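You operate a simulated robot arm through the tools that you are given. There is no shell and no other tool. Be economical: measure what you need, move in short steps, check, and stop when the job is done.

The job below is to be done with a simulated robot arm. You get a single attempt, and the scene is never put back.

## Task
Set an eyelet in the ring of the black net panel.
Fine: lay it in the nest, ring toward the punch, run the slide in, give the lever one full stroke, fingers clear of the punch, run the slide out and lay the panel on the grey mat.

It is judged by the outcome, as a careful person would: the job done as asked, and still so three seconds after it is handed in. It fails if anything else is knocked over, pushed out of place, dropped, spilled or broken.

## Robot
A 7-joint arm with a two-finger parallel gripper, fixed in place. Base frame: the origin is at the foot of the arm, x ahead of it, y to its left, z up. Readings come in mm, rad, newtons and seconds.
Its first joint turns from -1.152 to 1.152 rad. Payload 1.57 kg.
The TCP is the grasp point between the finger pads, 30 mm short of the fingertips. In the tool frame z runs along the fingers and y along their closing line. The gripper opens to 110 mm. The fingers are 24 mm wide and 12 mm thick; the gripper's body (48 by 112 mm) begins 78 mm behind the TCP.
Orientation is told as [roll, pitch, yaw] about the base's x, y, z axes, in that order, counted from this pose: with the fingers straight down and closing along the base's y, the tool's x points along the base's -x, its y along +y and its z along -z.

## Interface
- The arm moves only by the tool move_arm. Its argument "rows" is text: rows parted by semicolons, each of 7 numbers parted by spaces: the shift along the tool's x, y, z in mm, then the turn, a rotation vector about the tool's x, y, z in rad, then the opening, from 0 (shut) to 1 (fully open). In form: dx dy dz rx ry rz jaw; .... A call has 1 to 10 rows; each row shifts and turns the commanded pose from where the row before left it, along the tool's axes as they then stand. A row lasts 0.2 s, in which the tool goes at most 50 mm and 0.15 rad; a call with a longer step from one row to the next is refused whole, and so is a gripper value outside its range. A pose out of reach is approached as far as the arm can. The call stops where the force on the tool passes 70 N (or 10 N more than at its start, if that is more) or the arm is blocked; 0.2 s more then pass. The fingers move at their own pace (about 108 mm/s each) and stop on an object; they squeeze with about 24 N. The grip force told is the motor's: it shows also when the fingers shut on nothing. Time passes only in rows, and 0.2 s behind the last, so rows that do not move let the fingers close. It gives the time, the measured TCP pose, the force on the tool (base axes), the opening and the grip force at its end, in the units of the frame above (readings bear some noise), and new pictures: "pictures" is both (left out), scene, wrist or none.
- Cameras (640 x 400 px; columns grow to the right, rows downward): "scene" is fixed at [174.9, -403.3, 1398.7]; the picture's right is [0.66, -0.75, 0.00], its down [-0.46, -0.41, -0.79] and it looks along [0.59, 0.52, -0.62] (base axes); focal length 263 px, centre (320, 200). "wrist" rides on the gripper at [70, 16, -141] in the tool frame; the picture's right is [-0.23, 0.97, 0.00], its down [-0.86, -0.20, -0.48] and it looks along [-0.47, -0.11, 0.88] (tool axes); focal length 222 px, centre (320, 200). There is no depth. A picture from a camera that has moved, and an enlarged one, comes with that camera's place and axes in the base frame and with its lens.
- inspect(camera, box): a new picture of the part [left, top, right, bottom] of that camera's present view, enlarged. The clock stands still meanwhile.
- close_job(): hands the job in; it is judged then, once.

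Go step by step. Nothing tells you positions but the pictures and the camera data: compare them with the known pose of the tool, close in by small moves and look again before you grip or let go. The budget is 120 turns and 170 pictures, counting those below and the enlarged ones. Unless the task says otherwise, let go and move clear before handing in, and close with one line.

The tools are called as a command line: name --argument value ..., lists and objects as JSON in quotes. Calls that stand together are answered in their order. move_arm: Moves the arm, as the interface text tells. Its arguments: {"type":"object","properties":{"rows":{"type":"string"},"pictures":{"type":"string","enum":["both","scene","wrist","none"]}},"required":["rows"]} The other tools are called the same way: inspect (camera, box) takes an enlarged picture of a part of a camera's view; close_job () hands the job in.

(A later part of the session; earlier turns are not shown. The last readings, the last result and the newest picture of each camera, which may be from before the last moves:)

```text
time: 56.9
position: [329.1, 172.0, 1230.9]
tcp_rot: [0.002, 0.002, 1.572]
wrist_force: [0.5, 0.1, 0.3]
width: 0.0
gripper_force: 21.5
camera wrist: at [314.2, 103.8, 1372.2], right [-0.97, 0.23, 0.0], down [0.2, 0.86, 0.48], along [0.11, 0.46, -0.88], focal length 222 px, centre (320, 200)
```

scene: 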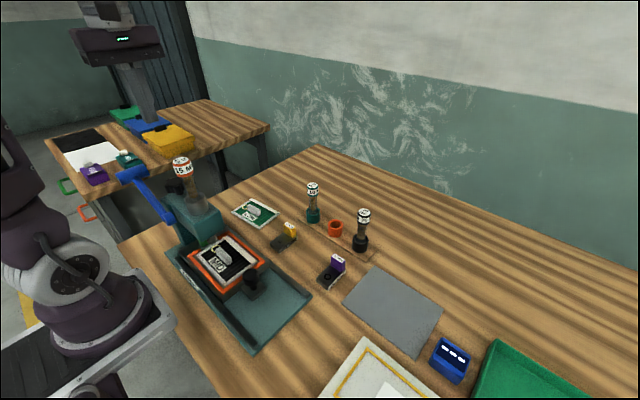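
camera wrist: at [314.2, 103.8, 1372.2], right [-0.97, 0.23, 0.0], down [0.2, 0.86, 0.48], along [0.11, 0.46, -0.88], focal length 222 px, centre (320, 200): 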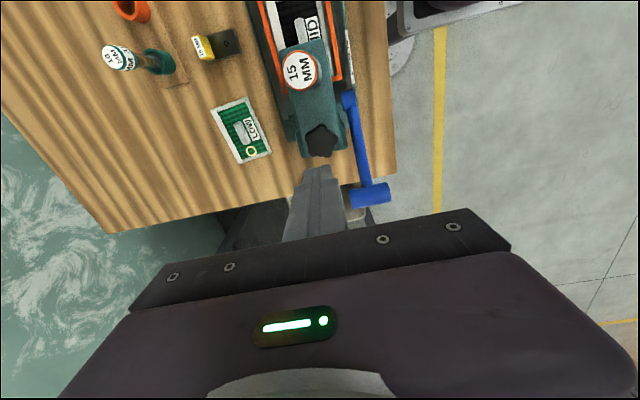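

inspect --camera "wrist" --box '[270, 60, 430, 230]'

inspect --camera "scene" --box '[105, 145, 235, 265]'

inspect --camera "scene" --box '[190, 225, 270, 300]'

```text
2.35 times, centred on (350, 145) of wrist
camera zoom: at [314.2, 103.8, 1372.2], right [-0.97, 0.23, 0.0], down [0.2, 0.86, 0.48], along [0.11, 0.46, -0.88], focal length 523 px, centre (249, 329)
```

zoom: 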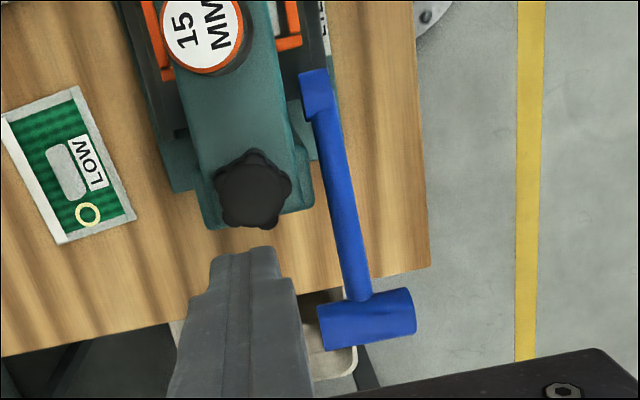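

```text
3.33 times, centred on (170, 205) of scene
camera zoom: at [174.9, -403.3, 1398.7], right [0.66, -0.75, 0.0], down [-0.46, -0.41, -0.79], along [0.59, 0.52, -0.62], focal length 877 px, centre (820, 183)
```

zoom: 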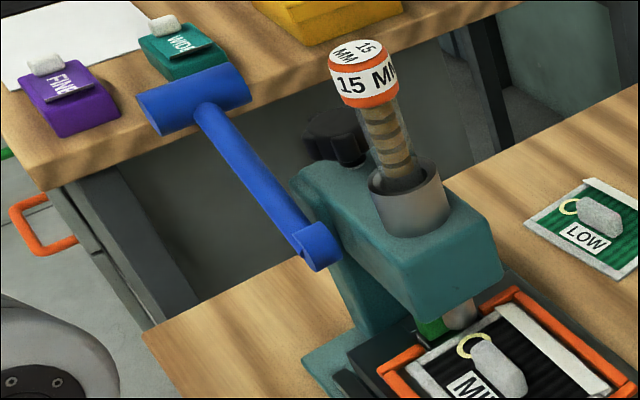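

```text
5.33 times, centred on (230, 262) of scene
camera zoom: at [174.9, -403.3, 1398.7], right [0.66, -0.75, 0.0], down [-0.46, -0.41, -0.79], along [0.59, 0.52, -0.62], focal length 1403 px, centre (800, -133)
```

zoom: 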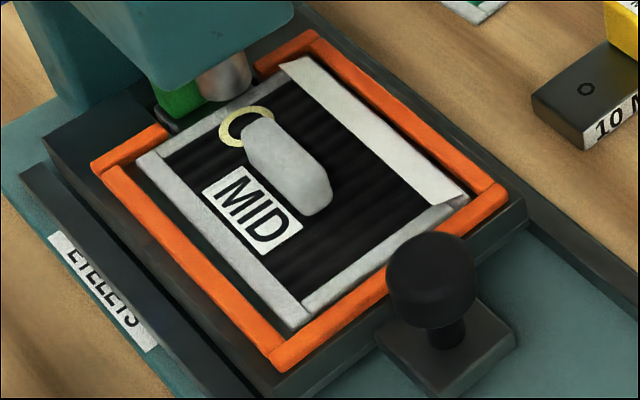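

I can't tell from here whether the ring is truly centred under the punch; it may be up to 10 mm short. I'll go back in front of the press and tilt the wrist camera for a low view.

move_arm --rows "45 0 0 0 0 0 0;46 0 0 0 0 0 0;46 0 0 0 0 0 0;46 0 0 0 0 0 0;46 0 0 0 0 0 0;46 0 0 0 0 0 0;46 0 0 0 0 0 0;41 0 0 0 0 0 0" --pictures "none"

move_arm --rows "0 0 0 0 -0.15 0 0;0 0 0 0 -0.15 0 0;0 0 0 0 -0.15 0 0;0 0 0 0 -0.15 0 0;0 0 0 0 -0.15 0 0;27 0 29 0 0 0 0;27 0 29 0 0 0 0;27 0 29 0 0 0 0;27 0 29 0 0 0 0;27 0 29 0 0 0 0"

```text
time: 58.7
position: [330.0, -188.4, 1233.4]
tcp_rot: [0.002, -0.001, 1.572]
wrist_force: [0.1, -0.5, 0.0]
width: 0.0
gripper_force: 21.3
```

```text
time: 60.9
position: [337.3, -176.6, 1026.6]
tcp_rot: [0.001, -0.748, 1.569]
wrist_force: [-0.2, -0.1, -0.2]
width: 0.3
gripper_force: 21.3
out of reach, approached as far as the arm can: row 5
camera wrist: at [322.0, -322.9, 1083.4], right [-0.97, 0.17, 0.16], down [0.2, 0.3, 0.93], along [0.11, 0.94, -0.33], focal length 222 px, centre (320, 200)
```

scene: 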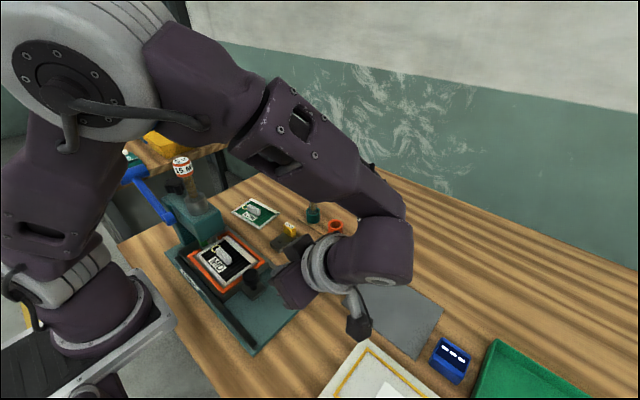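
wrist: 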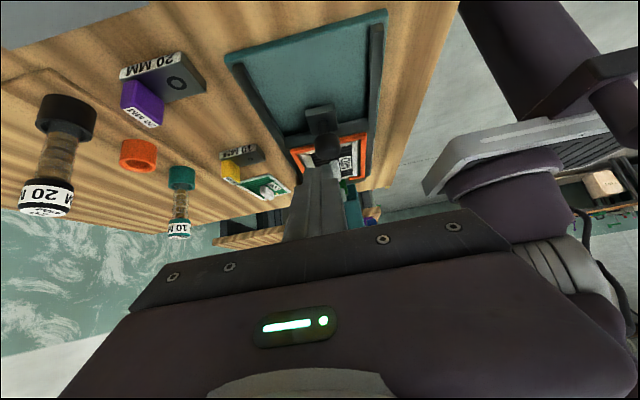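

move_arm --rows "0 0 0 0 0 0 1;0 0 0 0 0 0 1;0 0 0 0 0 0 1" --pictures "none"

inspect --camera "wrist" --box '[280, 120, 400, 220]'

```text
time: 61.7
position: [338.6, -176.5, 1027.2]
tcp_rot: [0.001, -0.749, 1.569]
wrist_force: [0.1, -0.7, 0.1]
width: 110.2
gripper_force: 0.1
```

```text
4.00 times, centred on (340, 170) of wrist
camera zoom: at [322.1, -322.9, 1083.9], right [-0.97, 0.17, 0.16], down [0.2, 0.3, 0.93], along [0.11, 0.94, -0.33], focal length 888 px, centre (240, 320)
```

zoom: 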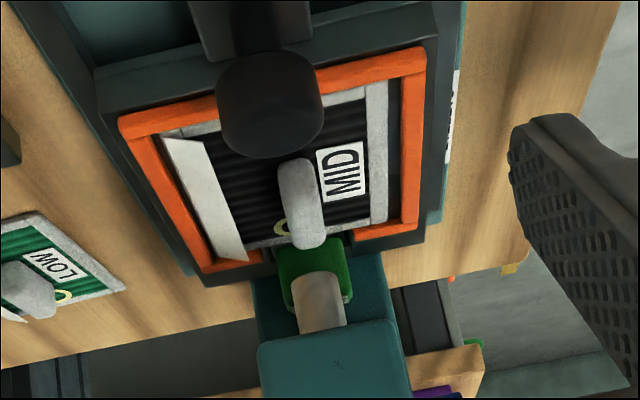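

The low view suggests the ring may be a few mm short of the punch axis, as the fingers slipped on the knob. I'll push the knob from behind with closed fingers to bring the slide firmly to its stop.

move_arm --rows "-27 0 -29 0 0 0 0.5;-20 0 -22 0 0.15 0 0;0 0 0 0 0.15 0 0;0 0 0 0 0.15 0 0;0 0 0 0 0.15 0 0;0 0 0 0 0.15 0 0;0 0 0 0 0 0 0"

```text
time: 63.3
position: [339.9, -175.1, 1097.2]
tcp_rot: [0.001, 0.004, 1.57]
wrist_force: [0.4, 0.2, 0.3]
width: 0.1
gripper_force: 21.4
camera wrist: at [324.0, -242.8, 1239.1], right [-0.97, 0.23, 0.0], down [0.2, 0.86, 0.48], along [0.11, 0.46, -0.88], focal length 222 px, centre (320, 200)
```

scene: 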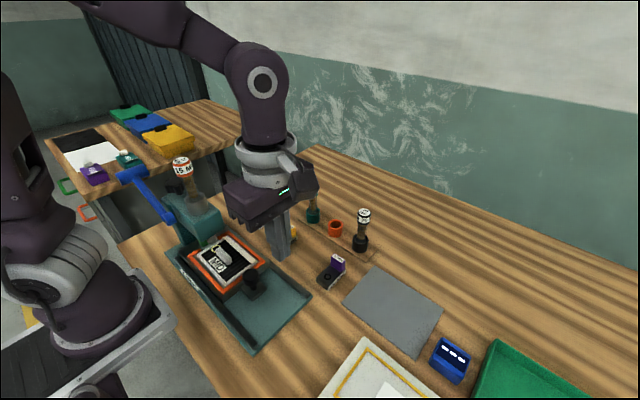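
wrist: 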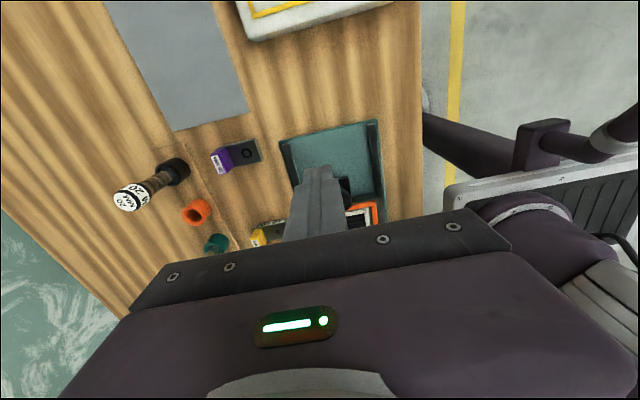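

move_arm --rows "-15 5 40 0 0 0 0;-15 6 40 0 0 0 0;-5 0 40 0 0 0 0;0 0 20 0 0 0 0;0 0 0 0 0 0 0" --pictures "none"

inspect --camera "scene" --box '[190, 225, 310, 325]'

```text
time: 64.5
position: [326.4, -139.7, 957.2]
tcp_rot: [0.003, 0.002, 1.569]
wrist_force: [-1.0, -0.6, 0.4]
width: 0.0
gripper_force: 20.5
```

```text
4.00 times, centred on (250, 275) of scene
camera zoom: at [174.9, -403.3, 1398.7], right [0.66, -0.75, 0.0], down [-0.46, -0.41, -0.79], along [0.59, 0.52, -0.62], focal length 1052 px, centre (600, -100)
```

zoom: 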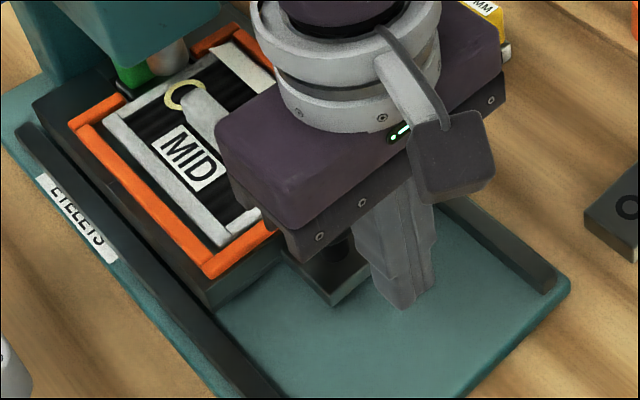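

move_arm --rows "-8 0 0 0 0 0 0;-8 0 0 0 0 0 0;-6 0 0 0 0 0 0;-4 0 0 0 0 0 0;-3 0 0 0 0 0 0;-3 0 0 0 0 0 0;-3 0 0 0 0 0 0" --pictures "none"

inspect --camera "scene" --box '[190, 225, 310, 325]'

```text
time: 66.1
position: [328.4, -105.2, 957.2]
tcp_rot: [0.001, 0.003, 1.572]
wrist_force: [0.0, -0.4, 0.6]
width: 0.1
gripper_force: 21.5
```

```text
4.00 times, centred on (250, 275) of scene
camera zoom: at [174.9, -403.3, 1398.7], right [0.66, -0.75, 0.0], down [-0.46, -0.41, -0.79], along [0.59, 0.52, -0.62], focal length 1052 px, centre (600, -100)
```

zoom: 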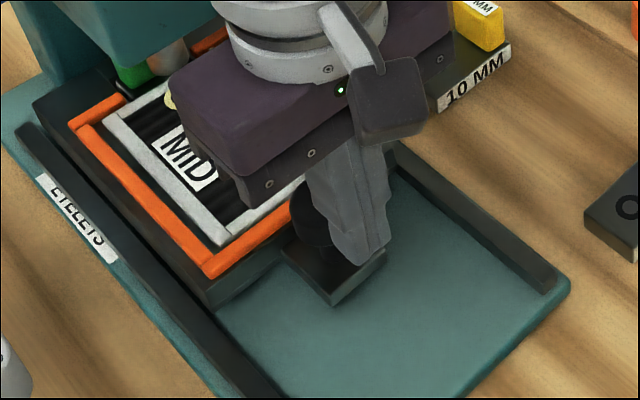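

move_arm --rows "-3 0 0 0 0 0 0;-3 0 0 0 0 0 0;-2 0 0 0 0 0 0;-2 0 0 0 0 0 0;0 0 0 0 0 0 0" --pictures "none"

inspect --camera "scene" --box '[190, 225, 310, 325]'

```text
time: 67.3
position: [328.4, -99.1, 958.1]
tcp_rot: [0.001, 0.006, 1.563]
wrist_force: [-0.6, -21.6, -3.2]
width: 0.0
gripper_force: 21.1
stopped in row 5: the force on the tool passed its limit (the readings are from after the stop); the commanded pose is now the measured one
```

```text
4.00 times, centred on (250, 275) of scene
camera zoom: at [175.0, -403.8, 1398.5], right [0.66, -0.75, 0.0], down [-0.46, -0.41, -0.79], along [0.59, 0.52, -0.62], focal length 1052 px, centre (600, -100)
```

zoom: 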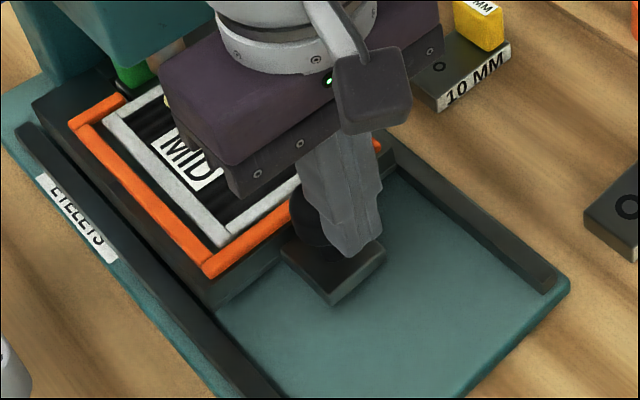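

Over 70 N gave no further movement, so the slide is fully in. I'll raise clear and go over to the lever handle, near (275, 276, 1061).

move_arm --rows "10 0 -10 0 0 0 0;0 0 -46 0 0 0 0;0 0 -46 0 0 0 0;0 0 -46 0 0 0 0;0 0 -46 0 0 0 0;0 0 -46 0 0 0 0;-20 3 -32 0 0 0 0;-46 6 0 0 0 0 0;-47 6 0 0 0 0 0;-47 6 0 0 0 0 0" --pictures "none"

move_arm --rows "-46 6 0 0 0 0 0;-46 6 0 0 0 0 0;-46 6 0 0 0 0 0;-46 6 0 0 0 0 0;-45 5 0 0 0 0 0;0 0 0 0 0 0 0"

```text
time: 69.5
position: [308.4, 52.9, 1231.0]
tcp_rot: [0.002, 0.006, 1.562]
wrist_force: [0.3, 0.1, 0.1]
width: 0.0
gripper_force: 21.7
```

```text
time: 71.0
position: [282.1, 284.7, 1228.4]
tcp_rot: [0.002, 0.003, 1.564]
wrist_force: [0.3, -0.6, 0.2]
width: 0.0
gripper_force: 21.3
camera wrist: at [266.5, 218.1, 1370.8], right [-0.97, 0.23, 0.0], down [0.21, 0.86, 0.47], along [0.11, 0.46, -0.88], focal length 222 px, centre (320, 200)
```

scene: 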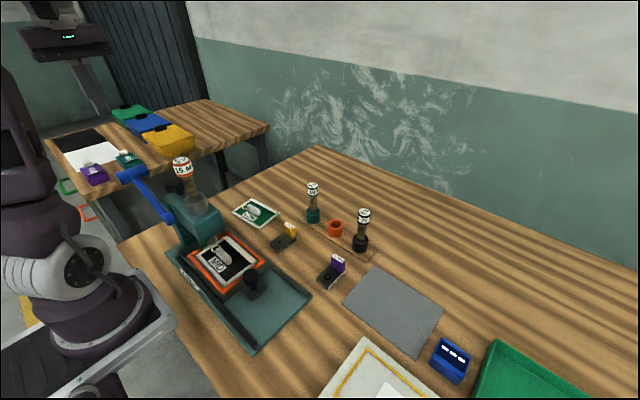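
wrist: 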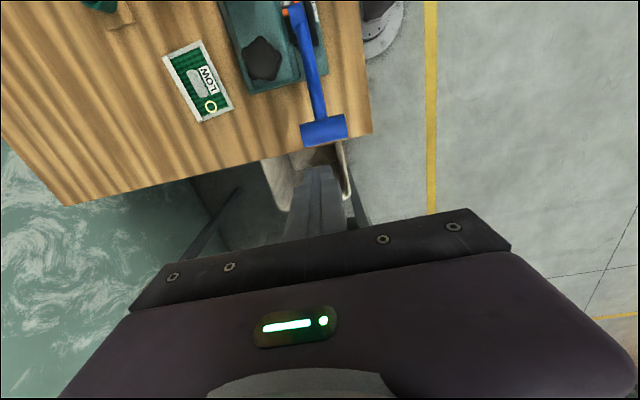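

move_arm --rows "4 7 38 0 0 0 0;0 0 40 0 0 0 0;0 0 38 0 0 0 0;0 0 0 0 0 0 0" --pictures "none"

inspect --camera "scene" --box '[80, 100, 230, 220]'

inspect --camera "wrist" --box '[240, 60, 420, 220]'

```text
time: 72.0
position: [275.4, 280.5, 1111.6]
tcp_rot: [0.001, 0.003, 1.564]
wrist_force: [-1.5, -0.5, 0.1]
width: 0.1
gripper_force: 21.0
```

```text
3.33 times, centred on (155, 160) of scene
camera zoom: at [174.9, -403.3, 1398.7], right [0.66, -0.75, 0.0], down [-0.46, -0.41, -0.79], along [0.59, 0.52, -0.62], focal length 877 px, centre (870, 333)
```

zoom: 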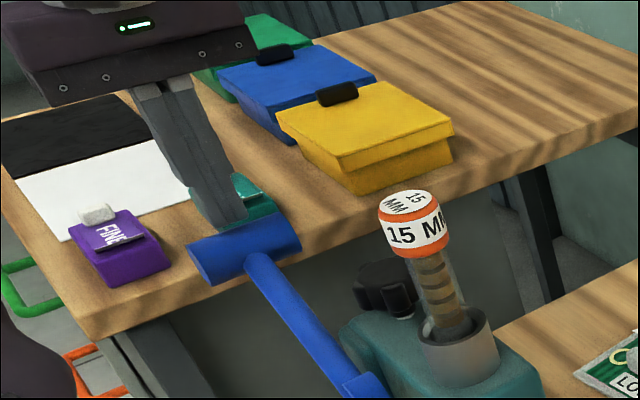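

```text
2.50 times, centred on (330, 140) of wrist
camera zoom: at [258.5, 213.3, 1253.7], right [-0.97, 0.23, 0.0], down [0.21, 0.86, 0.47], along [0.11, 0.46, -0.88], focal length 555 px, centre (295, 350)
```

zoom: 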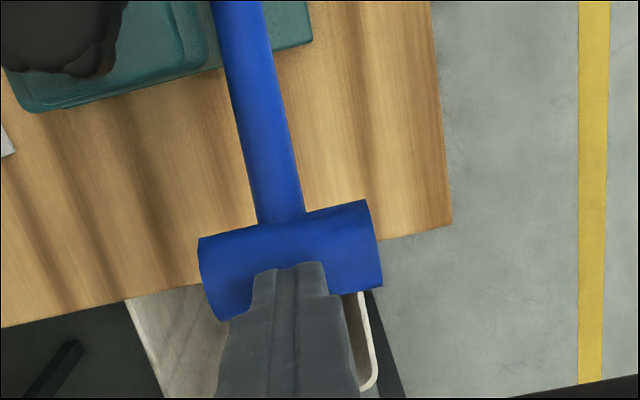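

The closed fingertips are centred just above the handle. I'll press down along the lever's arc in short steps.

move_arm --rows "0 0 7 0 0 0 0;0 0 7 0 0 0 0;-1 0 7 0 0 0 0;-1 0 7 0 0 0 0;-1 0 8 0 0 0 0" --pictures "none"

inspect --camera "scene" --box '[90, 120, 270, 280]'

```text
time: 73.2
position: [274.9, 282.0, 1076.5]
tcp_rot: [0.002, 0.004, 1.563]
wrist_force: [-0.7, 4.0, 3.8]
width: 0.0
gripper_force: 21.0
```

```text
2.50 times, centred on (180, 200) of scene
camera zoom: at [174.9, -403.3, 1398.8], right [0.66, -0.75, 0.0], down [-0.46, -0.41, -0.79], along [0.59, 0.52, -0.62], focal length 658 px, centre (670, 200)
```

zoom: 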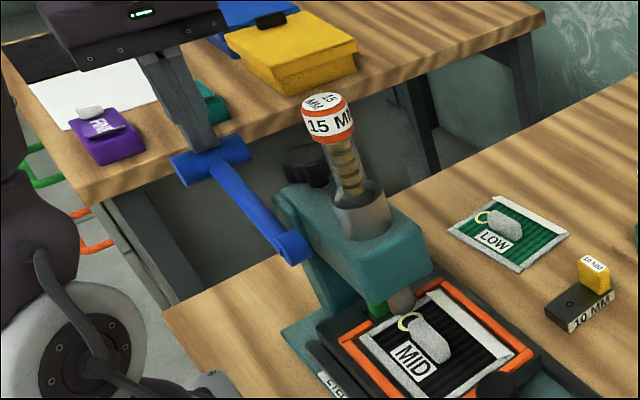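

move_arm --rows "-1 0 8 0 0 0 0;-1 0 8 0 0 0 0;-1 0 8 0 0 0 0;0 0 8 0 0 0 0;0 0 8 0 0 0 0;1 0 8 0 0 0 0;1 0 8 0 0 0 0;2 0 8 0 0 0 0" --pictures "none"

inspect --camera "scene" --box '[90, 120, 270, 280]'

```text
time: 75.0
position: [273.0, 280.5, 1012.8]
tcp_rot: [0.002, 0.002, 1.565]
wrist_force: [0.3, 2.6, 6.1]
width: 0.0
gripper_force: 21.3
```

```text
2.50 times, centred on (180, 200) of scene
camera zoom: at [174.9, -403.3, 1398.7], right [0.66, -0.75, 0.0], down [-0.46, -0.41, -0.79], along [0.59, 0.52, -0.62], focal length 658 px, centre (670, 200)
```

zoom: 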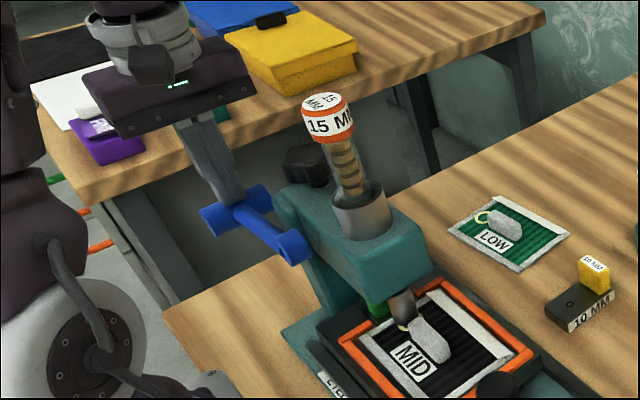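

The punch is coming down onto the ring. I'll continue the stroke.

move_arm --rows "2 0 7 0 0 0 0;3 0 7 0 0 0 0;3 0 7 0 0 0 0;3 0 7 0 0 0 0;3 0 6 0 0 0 0" --pictures "none"

inspect --camera "scene" --box '[100, 140, 280, 300]'

```text
time: 75.9
position: [276.2, 273.5, 989.9]
tcp_rot: [-0.007, -0.009, 1.564]
wrist_force: [-2.2, 3.1, 9.8]
width: 0.0
gripper_force: 21.4
stopped in row 4: the force on the tool passed its limit (the readings are from after the stop); the commanded pose is now the measured one
```

```text
2.50 times, centred on (190, 220) of scene
camera zoom: at [174.8, -403.3, 1398.7], right [0.66, -0.75, 0.0], down [-0.46, -0.41, -0.79], along [0.59, 0.52, -0.62], focal length 658 px, centre (645, 150)
```

zoom: 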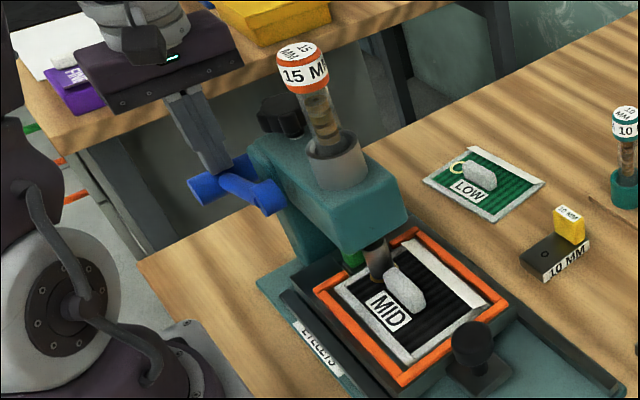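

The force passed the limit at TCP z ≈ 990. I'll press once more to confirm this is the bottom stop.

move_arm --rows "0 0 3 0 0 0 0;1 0 3 0 0 0 0;1 0 3 0 0 0 0;1 0 3 0 0 0 0;0 0 0 0 0 0 0" --pictures "none"

inspect --camera "scene" --box '[160, 180, 260, 280]'

```text
time: 76.4
position: [276.2, 276.0, 989.8]
tcp_rot: [-0.013, -0.015, 1.57]
wrist_force: [-7.7, -4.9, 21.0]
width: 0.0
gripper_force: 21.0
stopped in row 2: the force on the tool passed its limit (the readings are from after the stop); the commanded pose is now the measured one
```

```text
4.00 times, centred on (210, 230) of scene
camera zoom: at [174.6, -403.7, 1398.7], right [0.66, -0.75, 0.0], down [-0.46, -0.41, -0.79], along [0.59, 0.52, -0.62], focal length 1052 px, centre (760, 80)
```

zoom: 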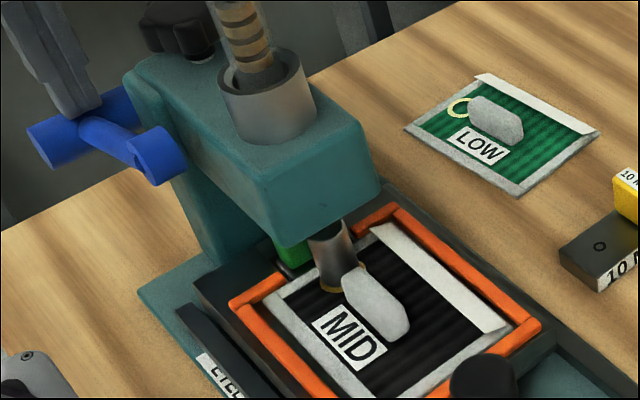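

It's a hard stop with the punch down and brass showing at the ring. I'll raise the fingers and see whether the lever follows.

move_arm --rows "0 0 -5 0 0 0 0;-2 0 -10 0 0 0 0;-3 0 -10 0 0 0 0;0 0 -10 0 0 0 0;0 0 -10 0 0 0 0;0 0 -10 0 0 0 0;0 0 0 0 0 0 0" --pictures "none"

inspect --camera "scene" --box '[90, 120, 270, 280]'

```text
time: 78.0
position: [277.1, 280.1, 1043.4]
tcp_rot: [-0.011, -0.016, 1.569]
wrist_force: [3.2, -0.6, 4.6]
width: 0.2
gripper_force: 21.2
```

```text
2.50 times, centred on (180, 200) of scene
camera zoom: at [175.0, -403.4, 1398.7], right [0.66, -0.75, 0.0], down [-0.46, -0.41, -0.79], along [0.59, 0.52, -0.62], focal length 658 px, centre (670, 200)
```

zoom: 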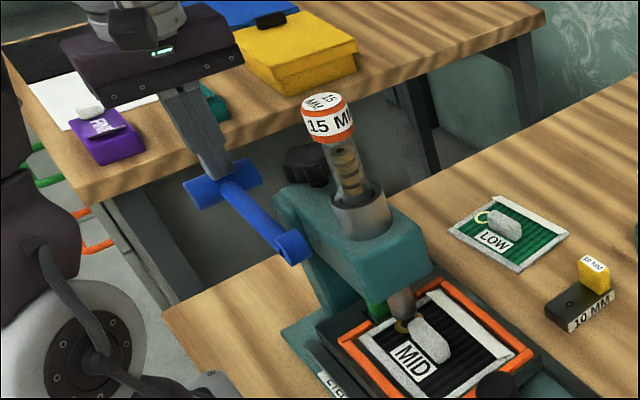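

The lever springs back with the fingers. I'll keep rising slowly so it returns gently, then move clear.

move_arm --rows "0 0 -10 0 0 0 0;0 0 -10 0 0 0 0;0 0 -10 0 0 0 0;0 0 -10 0 0 0 0;0 0 -10 0 0 0 0;0 0 -12 0 0 0 0;0 0 -20 -0.012 0.016 0 0;0 0 -35 0 0 0 0;0 0 -40 0 0 0 0;0 0 -40 0 0 0 0" --pictures "none"

inspect --camera "scene" --box '[90, 140, 290, 310]'

inspect --camera "scene" --box '[195, 235, 265, 295]'

```text
time: 80.2
position: [273.4, 277.0, 1242.0]
tcp_rot: [0.001, 0.002, 1.568]
wrist_force: [0.5, 0.5, 0.7]
width: 0.0
gripper_force: 21.4
```

```text
2.35 times, centred on (190, 225) of scene
camera zoom: at [174.9, -403.3, 1398.7], right [0.66, -0.75, 0.0], down [-0.46, -0.41, -0.79], along [0.59, 0.52, -0.62], focal length 619 px, centre (626, 141)
```

zoom: 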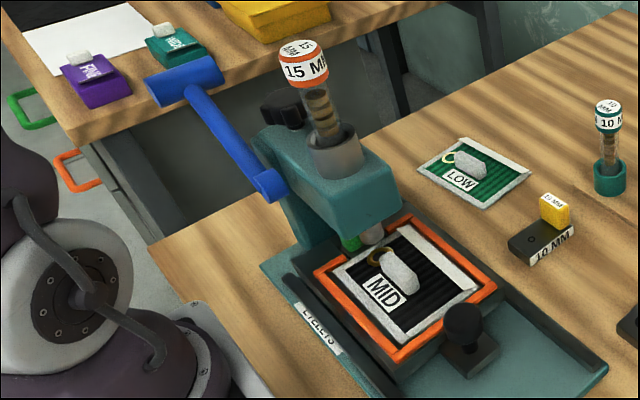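

```text
6.67 times, centred on (230, 265) of scene
camera zoom: at [174.9, -403.3, 1398.7], right [0.66, -0.75, 0.0], down [-0.46, -0.41, -0.79], along [0.59, 0.52, -0.62], focal length 1754 px, centre (920, -233)
```

zoom: 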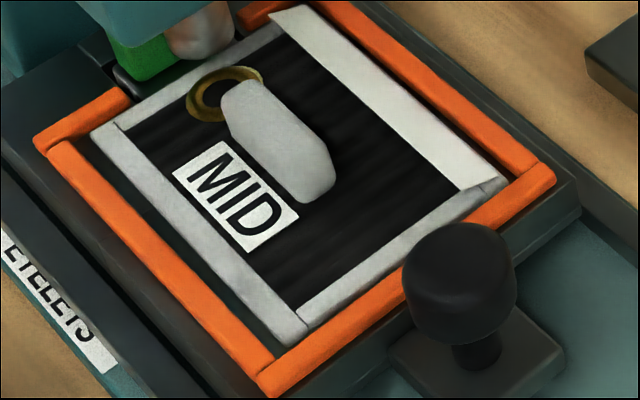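

The eyelet is set, showing as a bronze ring, and the lever is back up. I'll return to the knob, near (328, -73), to run the slide out.

move_arm --rows "43 -6 0 0 0 0 0.55;44 -7 0 0 0 0 0.55;44 -7 0 0 0 0 0.55;44 -7 0 0 0 0 0.55;44 -7 0 0 0 0 0.55;44 -7 0 0 0 0 0.55;44 -7 0 0 0 0 0.55;43 -7 0 0 0 0 0.55" --pictures "none"

move_arm --rows "0 0 45 0 0 0 0.55;0 0 48 0 0 0 0.55;0 0 48 0 0 0 0.55;0 0 48 0 0 0 0.55;0 0 45 0 0 0 0.55;0 0 0 0 0 0 0.55"

inspect --camera "wrist" --box '[240, 100, 420, 220]'

inspect --camera "scene" --box '[190, 205, 310, 305]'

```text
time: 82.0
position: [328.2, -71.1, 1241.7]
tcp_rot: [0.0, 0.003, 1.57]
wrist_force: [0.3, -0.2, 0.6]
width: 60.1
gripper_force: 0.1
```

```text
time: 83.4
position: [327.4, -71.8, 1008.0]
tcp_rot: [0.001, 0.001, 1.569]
wrist_force: [-0.9, -0.3, 0.6]
width: 60.2
gripper_force: 0.1
camera wrist: at [311.9, -140.1, 1149.9], right [-0.97, 0.23, 0.0], down [0.2, 0.86, 0.48], along [0.11, 0.47, -0.88], focal length 222 px, centre (320, 200)
```

scene: 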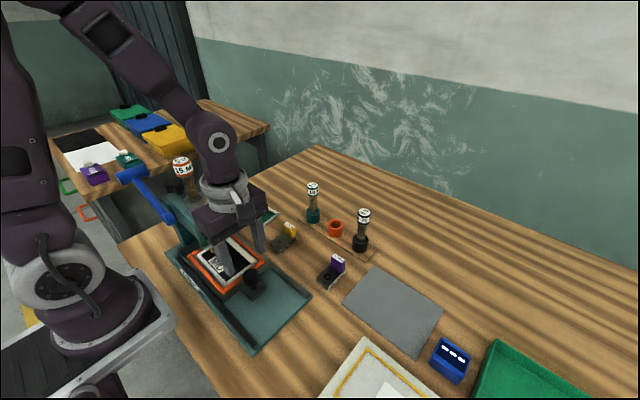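
wrist: 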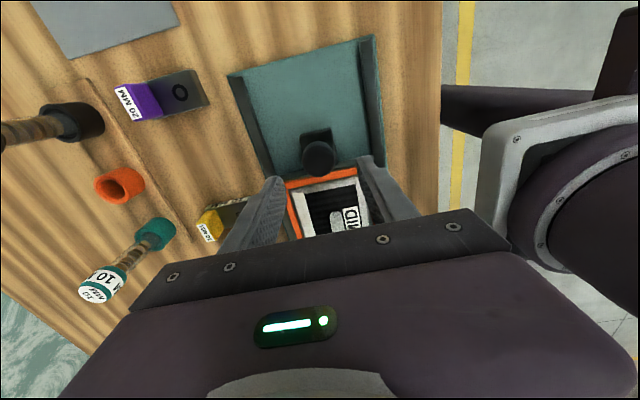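

```text
3.33 times, centred on (330, 160) of wrist
camera zoom: at [311.9, -140.1, 1149.9], right [-0.97, 0.23, 0.0], down [0.2, 0.86, 0.48], along [0.11, 0.47, -0.88], focal length 740 px, centre (287, 333)
```

zoom: 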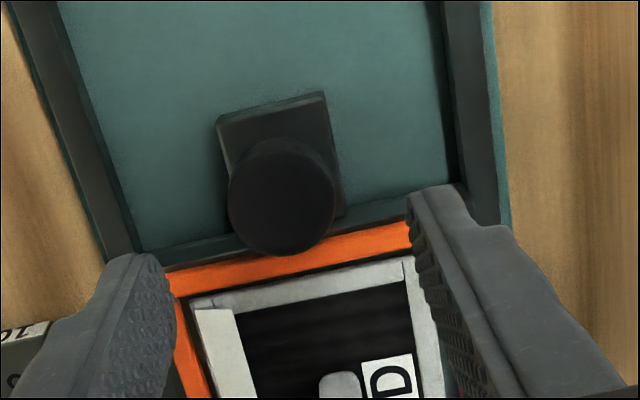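

```text
4.00 times, centred on (250, 255) of scene
camera zoom: at [174.9, -403.3, 1398.7], right [0.66, -0.75, 0.0], down [-0.46, -0.41, -0.79], along [0.59, 0.52, -0.62], focal length 1052 px, centre (600, -20)
```

zoom: 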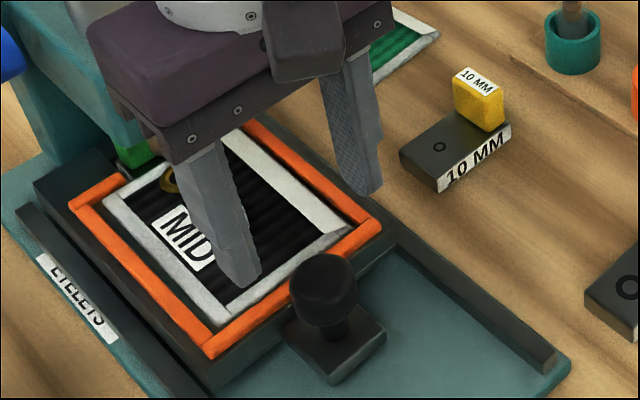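

move_arm --rows "4.5 -1 20 0 0 0 0.55;0 0 20 0 0 0 0.55;0 0 18 0 0 0 0.55;0 0 0 0 0 0 0.1;0 0 0 0 0 0 0.1;0 0 0 0 0 0 0.1" --pictures "none"

move_arm --rows "4 0 0 0 0 0 0.1;7 0 0 0 0 0 0.1;9 0 0 0 0 0 0.1;10 0 0 0 0 0 0.1;7 0 0 0 0 0 0.1;4 0 0 0 0 0 0.1"

```text
time: 84.8
position: [330.0, -77.5, 950.9]
tcp_rot: [0.001, 0.002, 1.569]
wrist_force: [7.1, 0.0, -6.4]
width: 33.6
gripper_force: 41.5
```

```text
time: 86.2
position: [329.5, -117.9, 948.5]
tcp_rot: [-0.002, 0.003, 1.568]
wrist_force: [11.6, 1.0, 25.3]
width: 33.7
gripper_force: 41.2
camera wrist: at [313.8, -186.1, 1091.2], right [-0.97, 0.23, 0.0], down [0.2, 0.86, 0.48], along [0.11, 0.46, -0.88], focal length 222 px, centre (320, 200)
```

scene: 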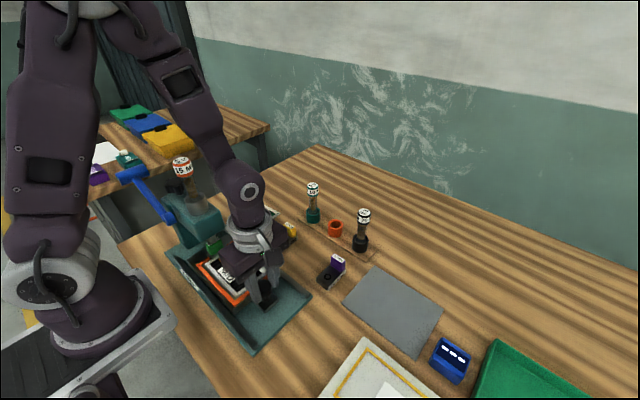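
wrist: 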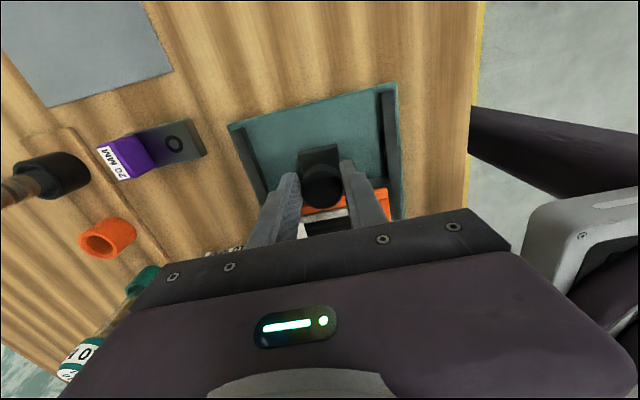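

Slide is running out. Relieve the small vertical/side load and continue to its out stop.

move_arm --rows "5 -1 -1 0 0 0 0.1;9 0 0 0 0 0 0.1;11 0 0 0 0 0 0.1;12 0 0 0 0 0 0.1;12 0 0 0 0 0 0.1;11 0 0 0 0 0 0.1;9 0 0 0 0 0 0.1;5 0 0 0 0 0 0.1" --pictures "none"

move_arm --rows "4 0 0 0 0 0 0.1;4 0 0 0 0 0 0.1;3 0 0 0 0 0 0.1;2 0 0 0 0 0 0.1;2 0 0 0 0 0 0.1"

inspect --camera "scene" --box '[205, 235, 325, 345]'

```text
time: 88.0
position: [330.2, -190.5, 950.3]
tcp_rot: [0.0, 0.001, 1.567]
wrist_force: [-0.7, 1.4, -17.7]
width: 33.6
gripper_force: 41.3
```

```text
time: 89.2
position: [329.7, -206.0, 951.7]
tcp_rot: [0.0, 0.002, 1.568]
wrist_force: [-5.2, 2.7, 1.7]
width: 31.0
gripper_force: 40.0
camera wrist: at [314.0, -274.4, 1093.2], right [-0.97, 0.23, 0.0], down [0.2, 0.86, 0.48], along [0.11, 0.46, -0.88], focal length 222 px, centre (320, 200)
```

scene: 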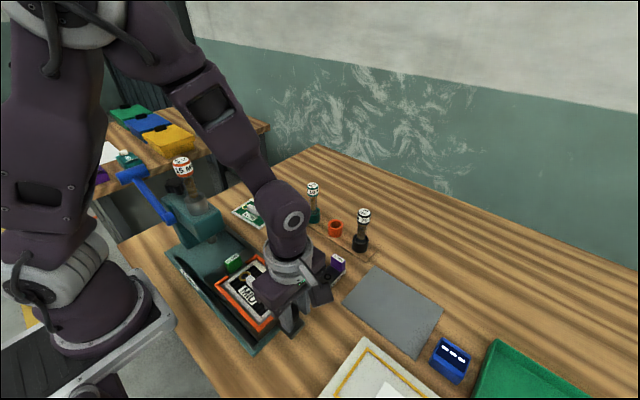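
wrist: 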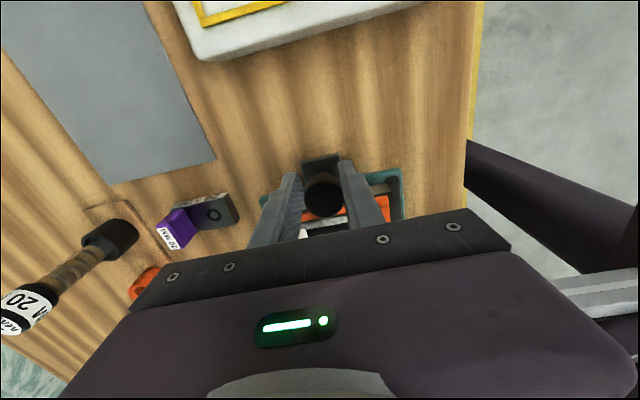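

```text
3.64 times, centred on (265, 290) of scene
camera zoom: at [174.8, -403.2, 1398.8], right [0.66, -0.75, 0.0], down [-0.46, -0.41, -0.79], along [0.59, 0.52, -0.62], focal length 957 px, centre (520, -127)
```

zoom: 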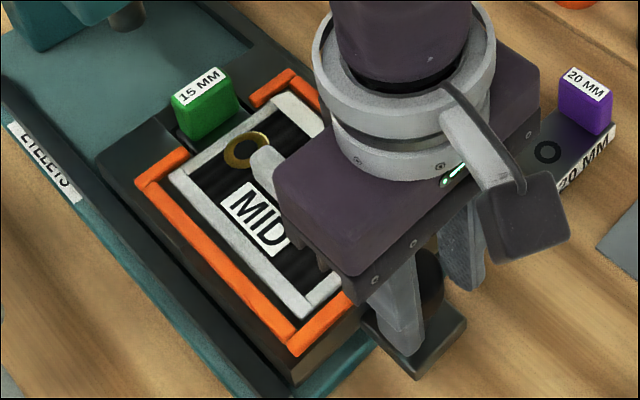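

The slide is back at its original out position with the panel and eyelet visible. I'll release the knob and go above the panel.

move_arm --rows "-2 0 0 0 0 0 0.4;0 0 0 0 0 0 0.55;0 0 0 0 0 0 0.55;0 0 -30 0 0 0 0.55;0 0 -40 0 0 0 0.55;-20 0 -20 0 0 0 0.4;-40 0 0 0 0 0 0.35;-40 0 0 0 0 0 0.35;-21 0 0 0 0 -0.0 0.35;0 0 0 0 0 0 0.35"

inspect --camera "wrist" --box '[250, 50, 430, 210]'

inspect --camera "scene" --box '[215, 245, 315, 335]'

```text
time: 91.4
position: [331.2, -82.8, 1039.1]
tcp_rot: [0.0, -0.001, 1.57]
wrist_force: [-0.1, 0.2, 0.3]
width: 38.3
gripper_force: 0.0
camera wrist: at [315.4, -150.7, 1181.1], right [-0.97, 0.23, 0.0], down [0.2, 0.86, 0.48], along [0.11, 0.47, -0.88], focal length 222 px, centre (320, 200)
```

scene: 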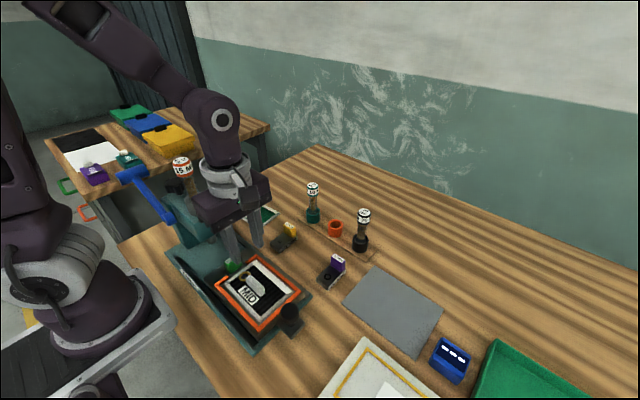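
wrist: 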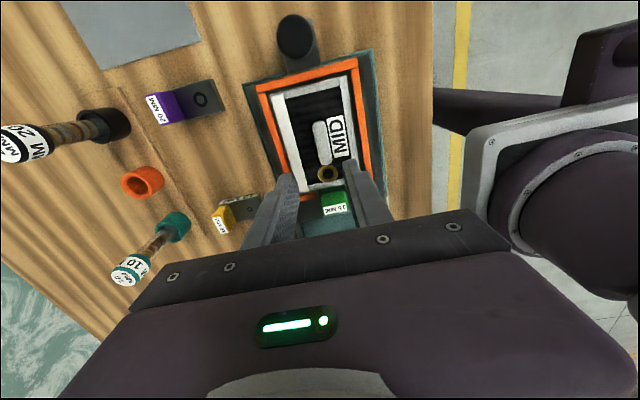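

```text
2.50 times, centred on (340, 130) of wrist
camera zoom: at [315.4, -150.7, 1181.1], right [-0.97, 0.23, 0.0], down [0.2, 0.86, 0.48], along [0.11, 0.47, -0.88], focal length 555 px, centre (270, 375)
```

zoom: 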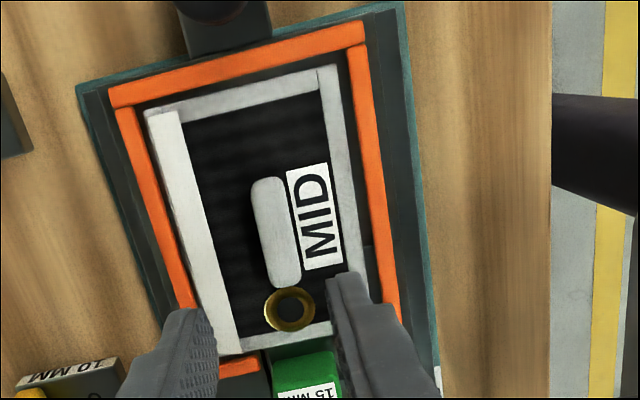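

```text
4.44 times, centred on (265, 290) of scene
camera zoom: at [174.9, -403.3, 1398.7], right [0.66, -0.75, 0.0], down [-0.46, -0.41, -0.79], along [0.59, 0.52, -0.62], focal length 1169 px, centre (564, -200)
```

zoom: 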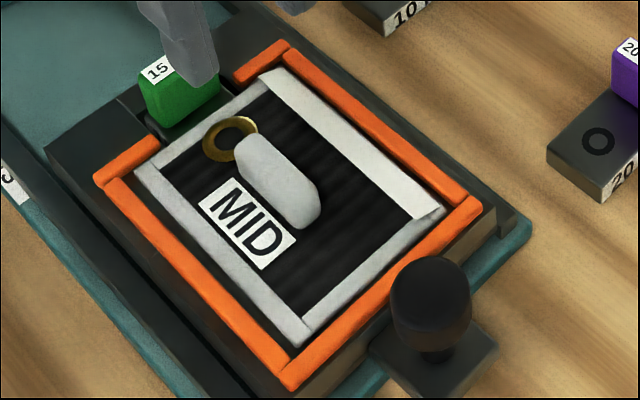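

The eyelet is neatly set in the ring. I'll grip the block again with the tips just above the panel surface.

move_arm --rows "2.5 3 30 0 0 0.01 0.35;0 0 30 0 0 0 0.35;0 0 30 0 0 0 0.35;0 0 15.5 0 0 0 0.35;0 0 0 0 0 0 0.35" --pictures "none"

move_arm --rows "0 0 1 0 0 0 0.3;0 0 0 0 0 0 0;0 0 0 0 0 0 0;0 0 0 0 0 0 0;0 0 0 0 0 0 0" --pictures "none"

```text
time: 92.6
position: [326.1, -85.1, 934.4]
tcp_rot: [-0.001, 0.001, 1.558]
wrist_force: [-0.1, 0.3, 0.4]
width: 38.4
gripper_force: 0.0
```

```text
time: 93.8
position: [328.0, -85.9, 934.5]
tcp_rot: [-0.001, -0.001, 1.559]
wrist_force: [-0.3, -0.3, -0.1]
width: 15.0
gripper_force: 24.0
```

The block is gripped. I'll lift gently; the grey mat is about x 448–588, y -405 to -227, with its centre near (518, -316).

move_arm --rows "0 0 -2 0 0 0 0;0 0 -4 0 0 0 0;0 0 -7 0 0 0 0;0 0 -11 0 0 0 0;0 0 -15 0 0 0 0;0 0 -16 0 0 0 0;0 0 -15 0 0 0 0;0 0 -12 0 0 0 0;0 0 -9 0 0 0 0;0 0 -5 0 0 0 0"

```text
time: 96.0
position: [328.7, -84.5, 1029.7]
tcp_rot: [0.001, 0.002, 1.56]
wrist_force: [-0.1, 0.4, -0.6]
width: 14.9
gripper_force: 24.0
camera wrist: at [311.3, -153.2, 1172.0], right [-0.97, 0.24, 0.0], down [0.21, 0.85, 0.48], along [0.11, 0.46, -0.88], focal length 222 px, centre (320, 200)
```

scene: 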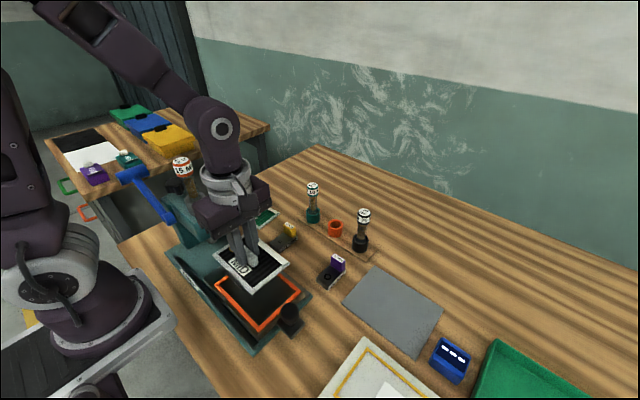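
wrist: 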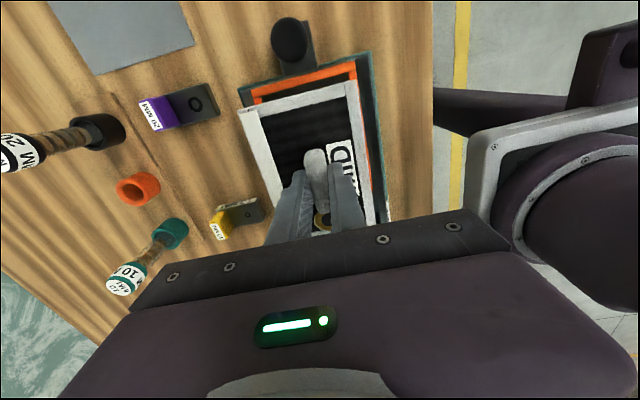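

move_arm --rows "6.3 -5 0 0 0 0 0;11 -8.8 0 0 0 0 0;15.7 -12.5 0 0 0 0 0;18.8 -15 0 0 0 0 0;20.4 -16.3 0 0 0 0 0;20.4 -16.3 0 0 0 0 0;20.4 -16.3 0 0 0 0 0;20.4 -16.3 0 0 0 0 0;18.8 -15 0 0 0 0 0;15.7 -12.5 0 0 0 0 0" --pictures "none"

move_arm --rows "18.8 -15 0 0 0 0 0;17.3 -13.8 0 0 0 0 0;14.1 -11.3 0 0 0 0 0;11 -8.8 0 0 0 0 0;6.3 -7 0 0 0 0 0;0 0 0 0 0 0 0"

```text
time: 98.2
position: [460.9, -254.2, 1029.4]
tcp_rot: [-0.001, -0.001, 1.559]
wrist_force: [-0.6, 0.0, 0.3]
width: 14.9
gripper_force: 23.9
```

```text
time: 99.6
position: [516.4, -325.3, 1030.4]
tcp_rot: [0.002, 0.001, 1.557]
wrist_force: [-0.1, -0.1, -0.6]
width: 14.7
gripper_force: 24.2
camera wrist: at [499.3, -391.8, 1172.1], right [-0.97, 0.24, 0.0], down [0.21, 0.85, 0.48], along [0.11, 0.46, -0.88], focal length 222 px, centre (320, 200)
```

scene: 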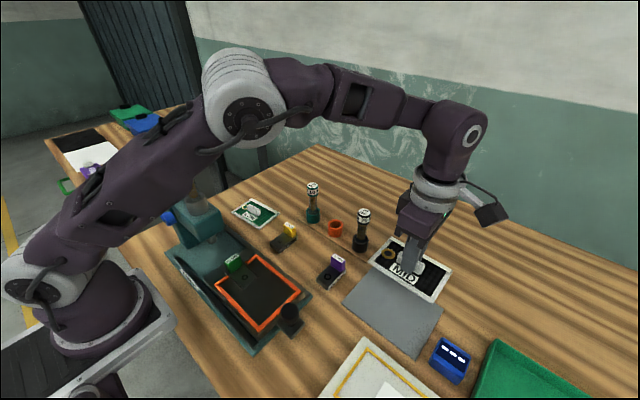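
wrist: 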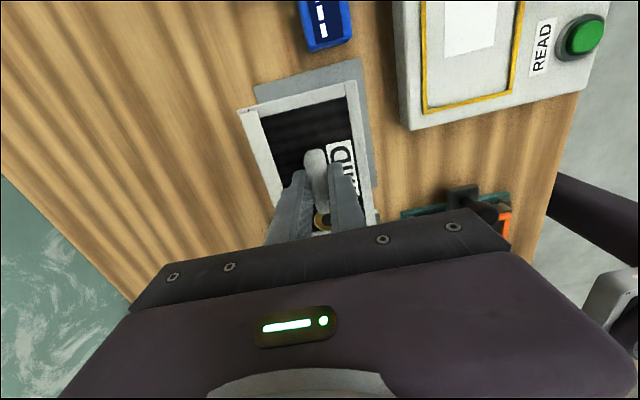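

The panel is nearly over the mat. I'll adjust by about (-4, +8) mm and lower toward it.

move_arm --rows "-4 2 4 0 0 0 0;-4 2 8 0 0 0 0;0 0 14 0 0 0 0;0 0 18 0 0 0 0;0 0 20 0 0 0 0;0 0 20 0 0 0 0;0 0 18 0 0 0 0;0 0 12 0 0 0 0;0 0 7 0 0 0 0;0 0 3 0 0 0 0"

inspect --camera "scene" --box '[330, 225, 470, 365]'

```text
time: 101.8
position: [511.1, -315.5, 904.7]
tcp_rot: [0.0, 0.002, 1.558]
wrist_force: [-0.9, -0.1, -0.3]
width: 14.8
gripper_force: 24.6
camera wrist: at [494.1, -383.5, 1046.0], right [-0.97, 0.24, 0.0], down [0.21, 0.85, 0.48], along [0.11, 0.46, -0.88], focal length 222 px, centre (320, 200)
```

scene: 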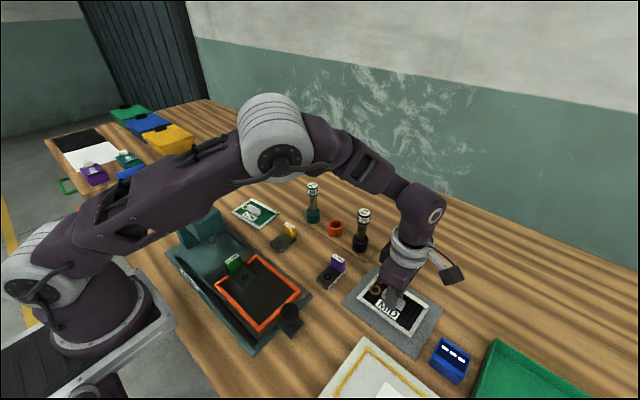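
wrist: 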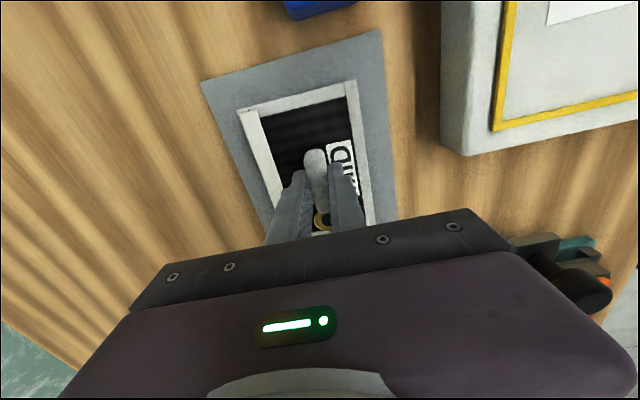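

```text
2.86 times, centred on (400, 295) of scene
camera zoom: at [175.0, -403.3, 1398.7], right [0.66, -0.75, 0.0], down [-0.46, -0.41, -0.79], along [0.59, 0.52, -0.62], focal length 752 px, centre (91, -71)
```

zoom: 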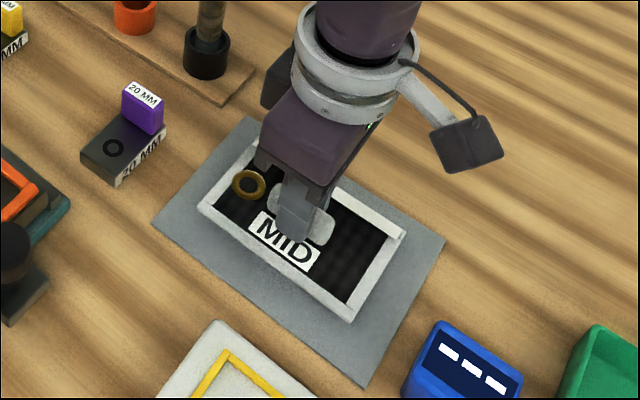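

move_arm --rows "2 0 3 0 0 0 0;2 0 3 0 0 0 0;0 0 2 0 0 0 0;0 0 0 0 0 0 0" --pictures "none"

move_arm --rows "0 0 1.5 0 0 0 0;0 0 1.5 0 0 0 0;0 0 0 0 0 0 0" --pictures "none"

```text
time: 102.8
position: [509.8, -320.1, 896.2]
tcp_rot: [-0.001, 0.0, 1.559]
wrist_force: [-0.1, 0.0, -0.1]
width: 15.0
gripper_force: 23.8
```

```text
time: 103.6
position: [510.8, -318.4, 894.1]
tcp_rot: [0.001, 0.0, 1.558]
wrist_force: [-0.7, 0.1, -1.6]
width: 15.3
gripper_force: 23.9
```

move_arm --rows "0 0 1.2 0 0 0 0;0 0 1.2 0 0 0 0;0 0 0 0 0 0 0" --pictures "none"

move_arm --rows "0 0 1.2 0 0 0 0;0 0 0 0 0 0 0" --pictures "none"

inspect --camera "scene" --box '[330, 225, 470, 365]'

```text
time: 104.4
position: [511.5, -318.6, 891.6]
tcp_rot: [-0.001, -0.001, 1.559]
wrist_force: [-0.4, -0.6, -0.6]
width: 15.1
gripper_force: 24.0
```

```text
time: 105.0
position: [511.4, -318.8, 892.1]
tcp_rot: [0.0, 0.002, 1.56]
wrist_force: [0.3, -0.1, 1.9]
width: 15.1
gripper_force: 24.1
```

```text
2.86 times, centred on (400, 295) of scene
camera zoom: at [174.9, -403.3, 1398.7], right [0.66, -0.75, 0.0], down [-0.46, -0.41, -0.79], along [0.59, 0.52, -0.62], focal length 752 px, centre (91, -71)
```

zoom: 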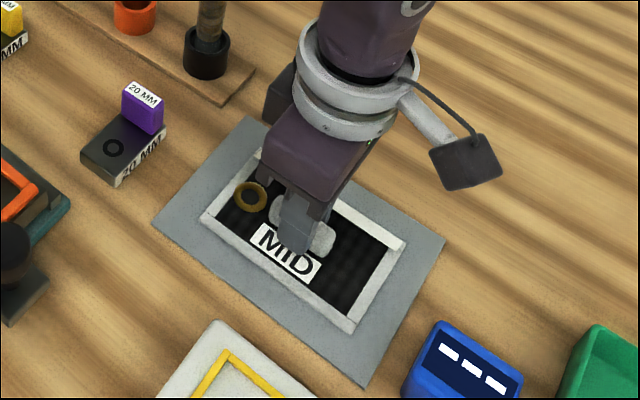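

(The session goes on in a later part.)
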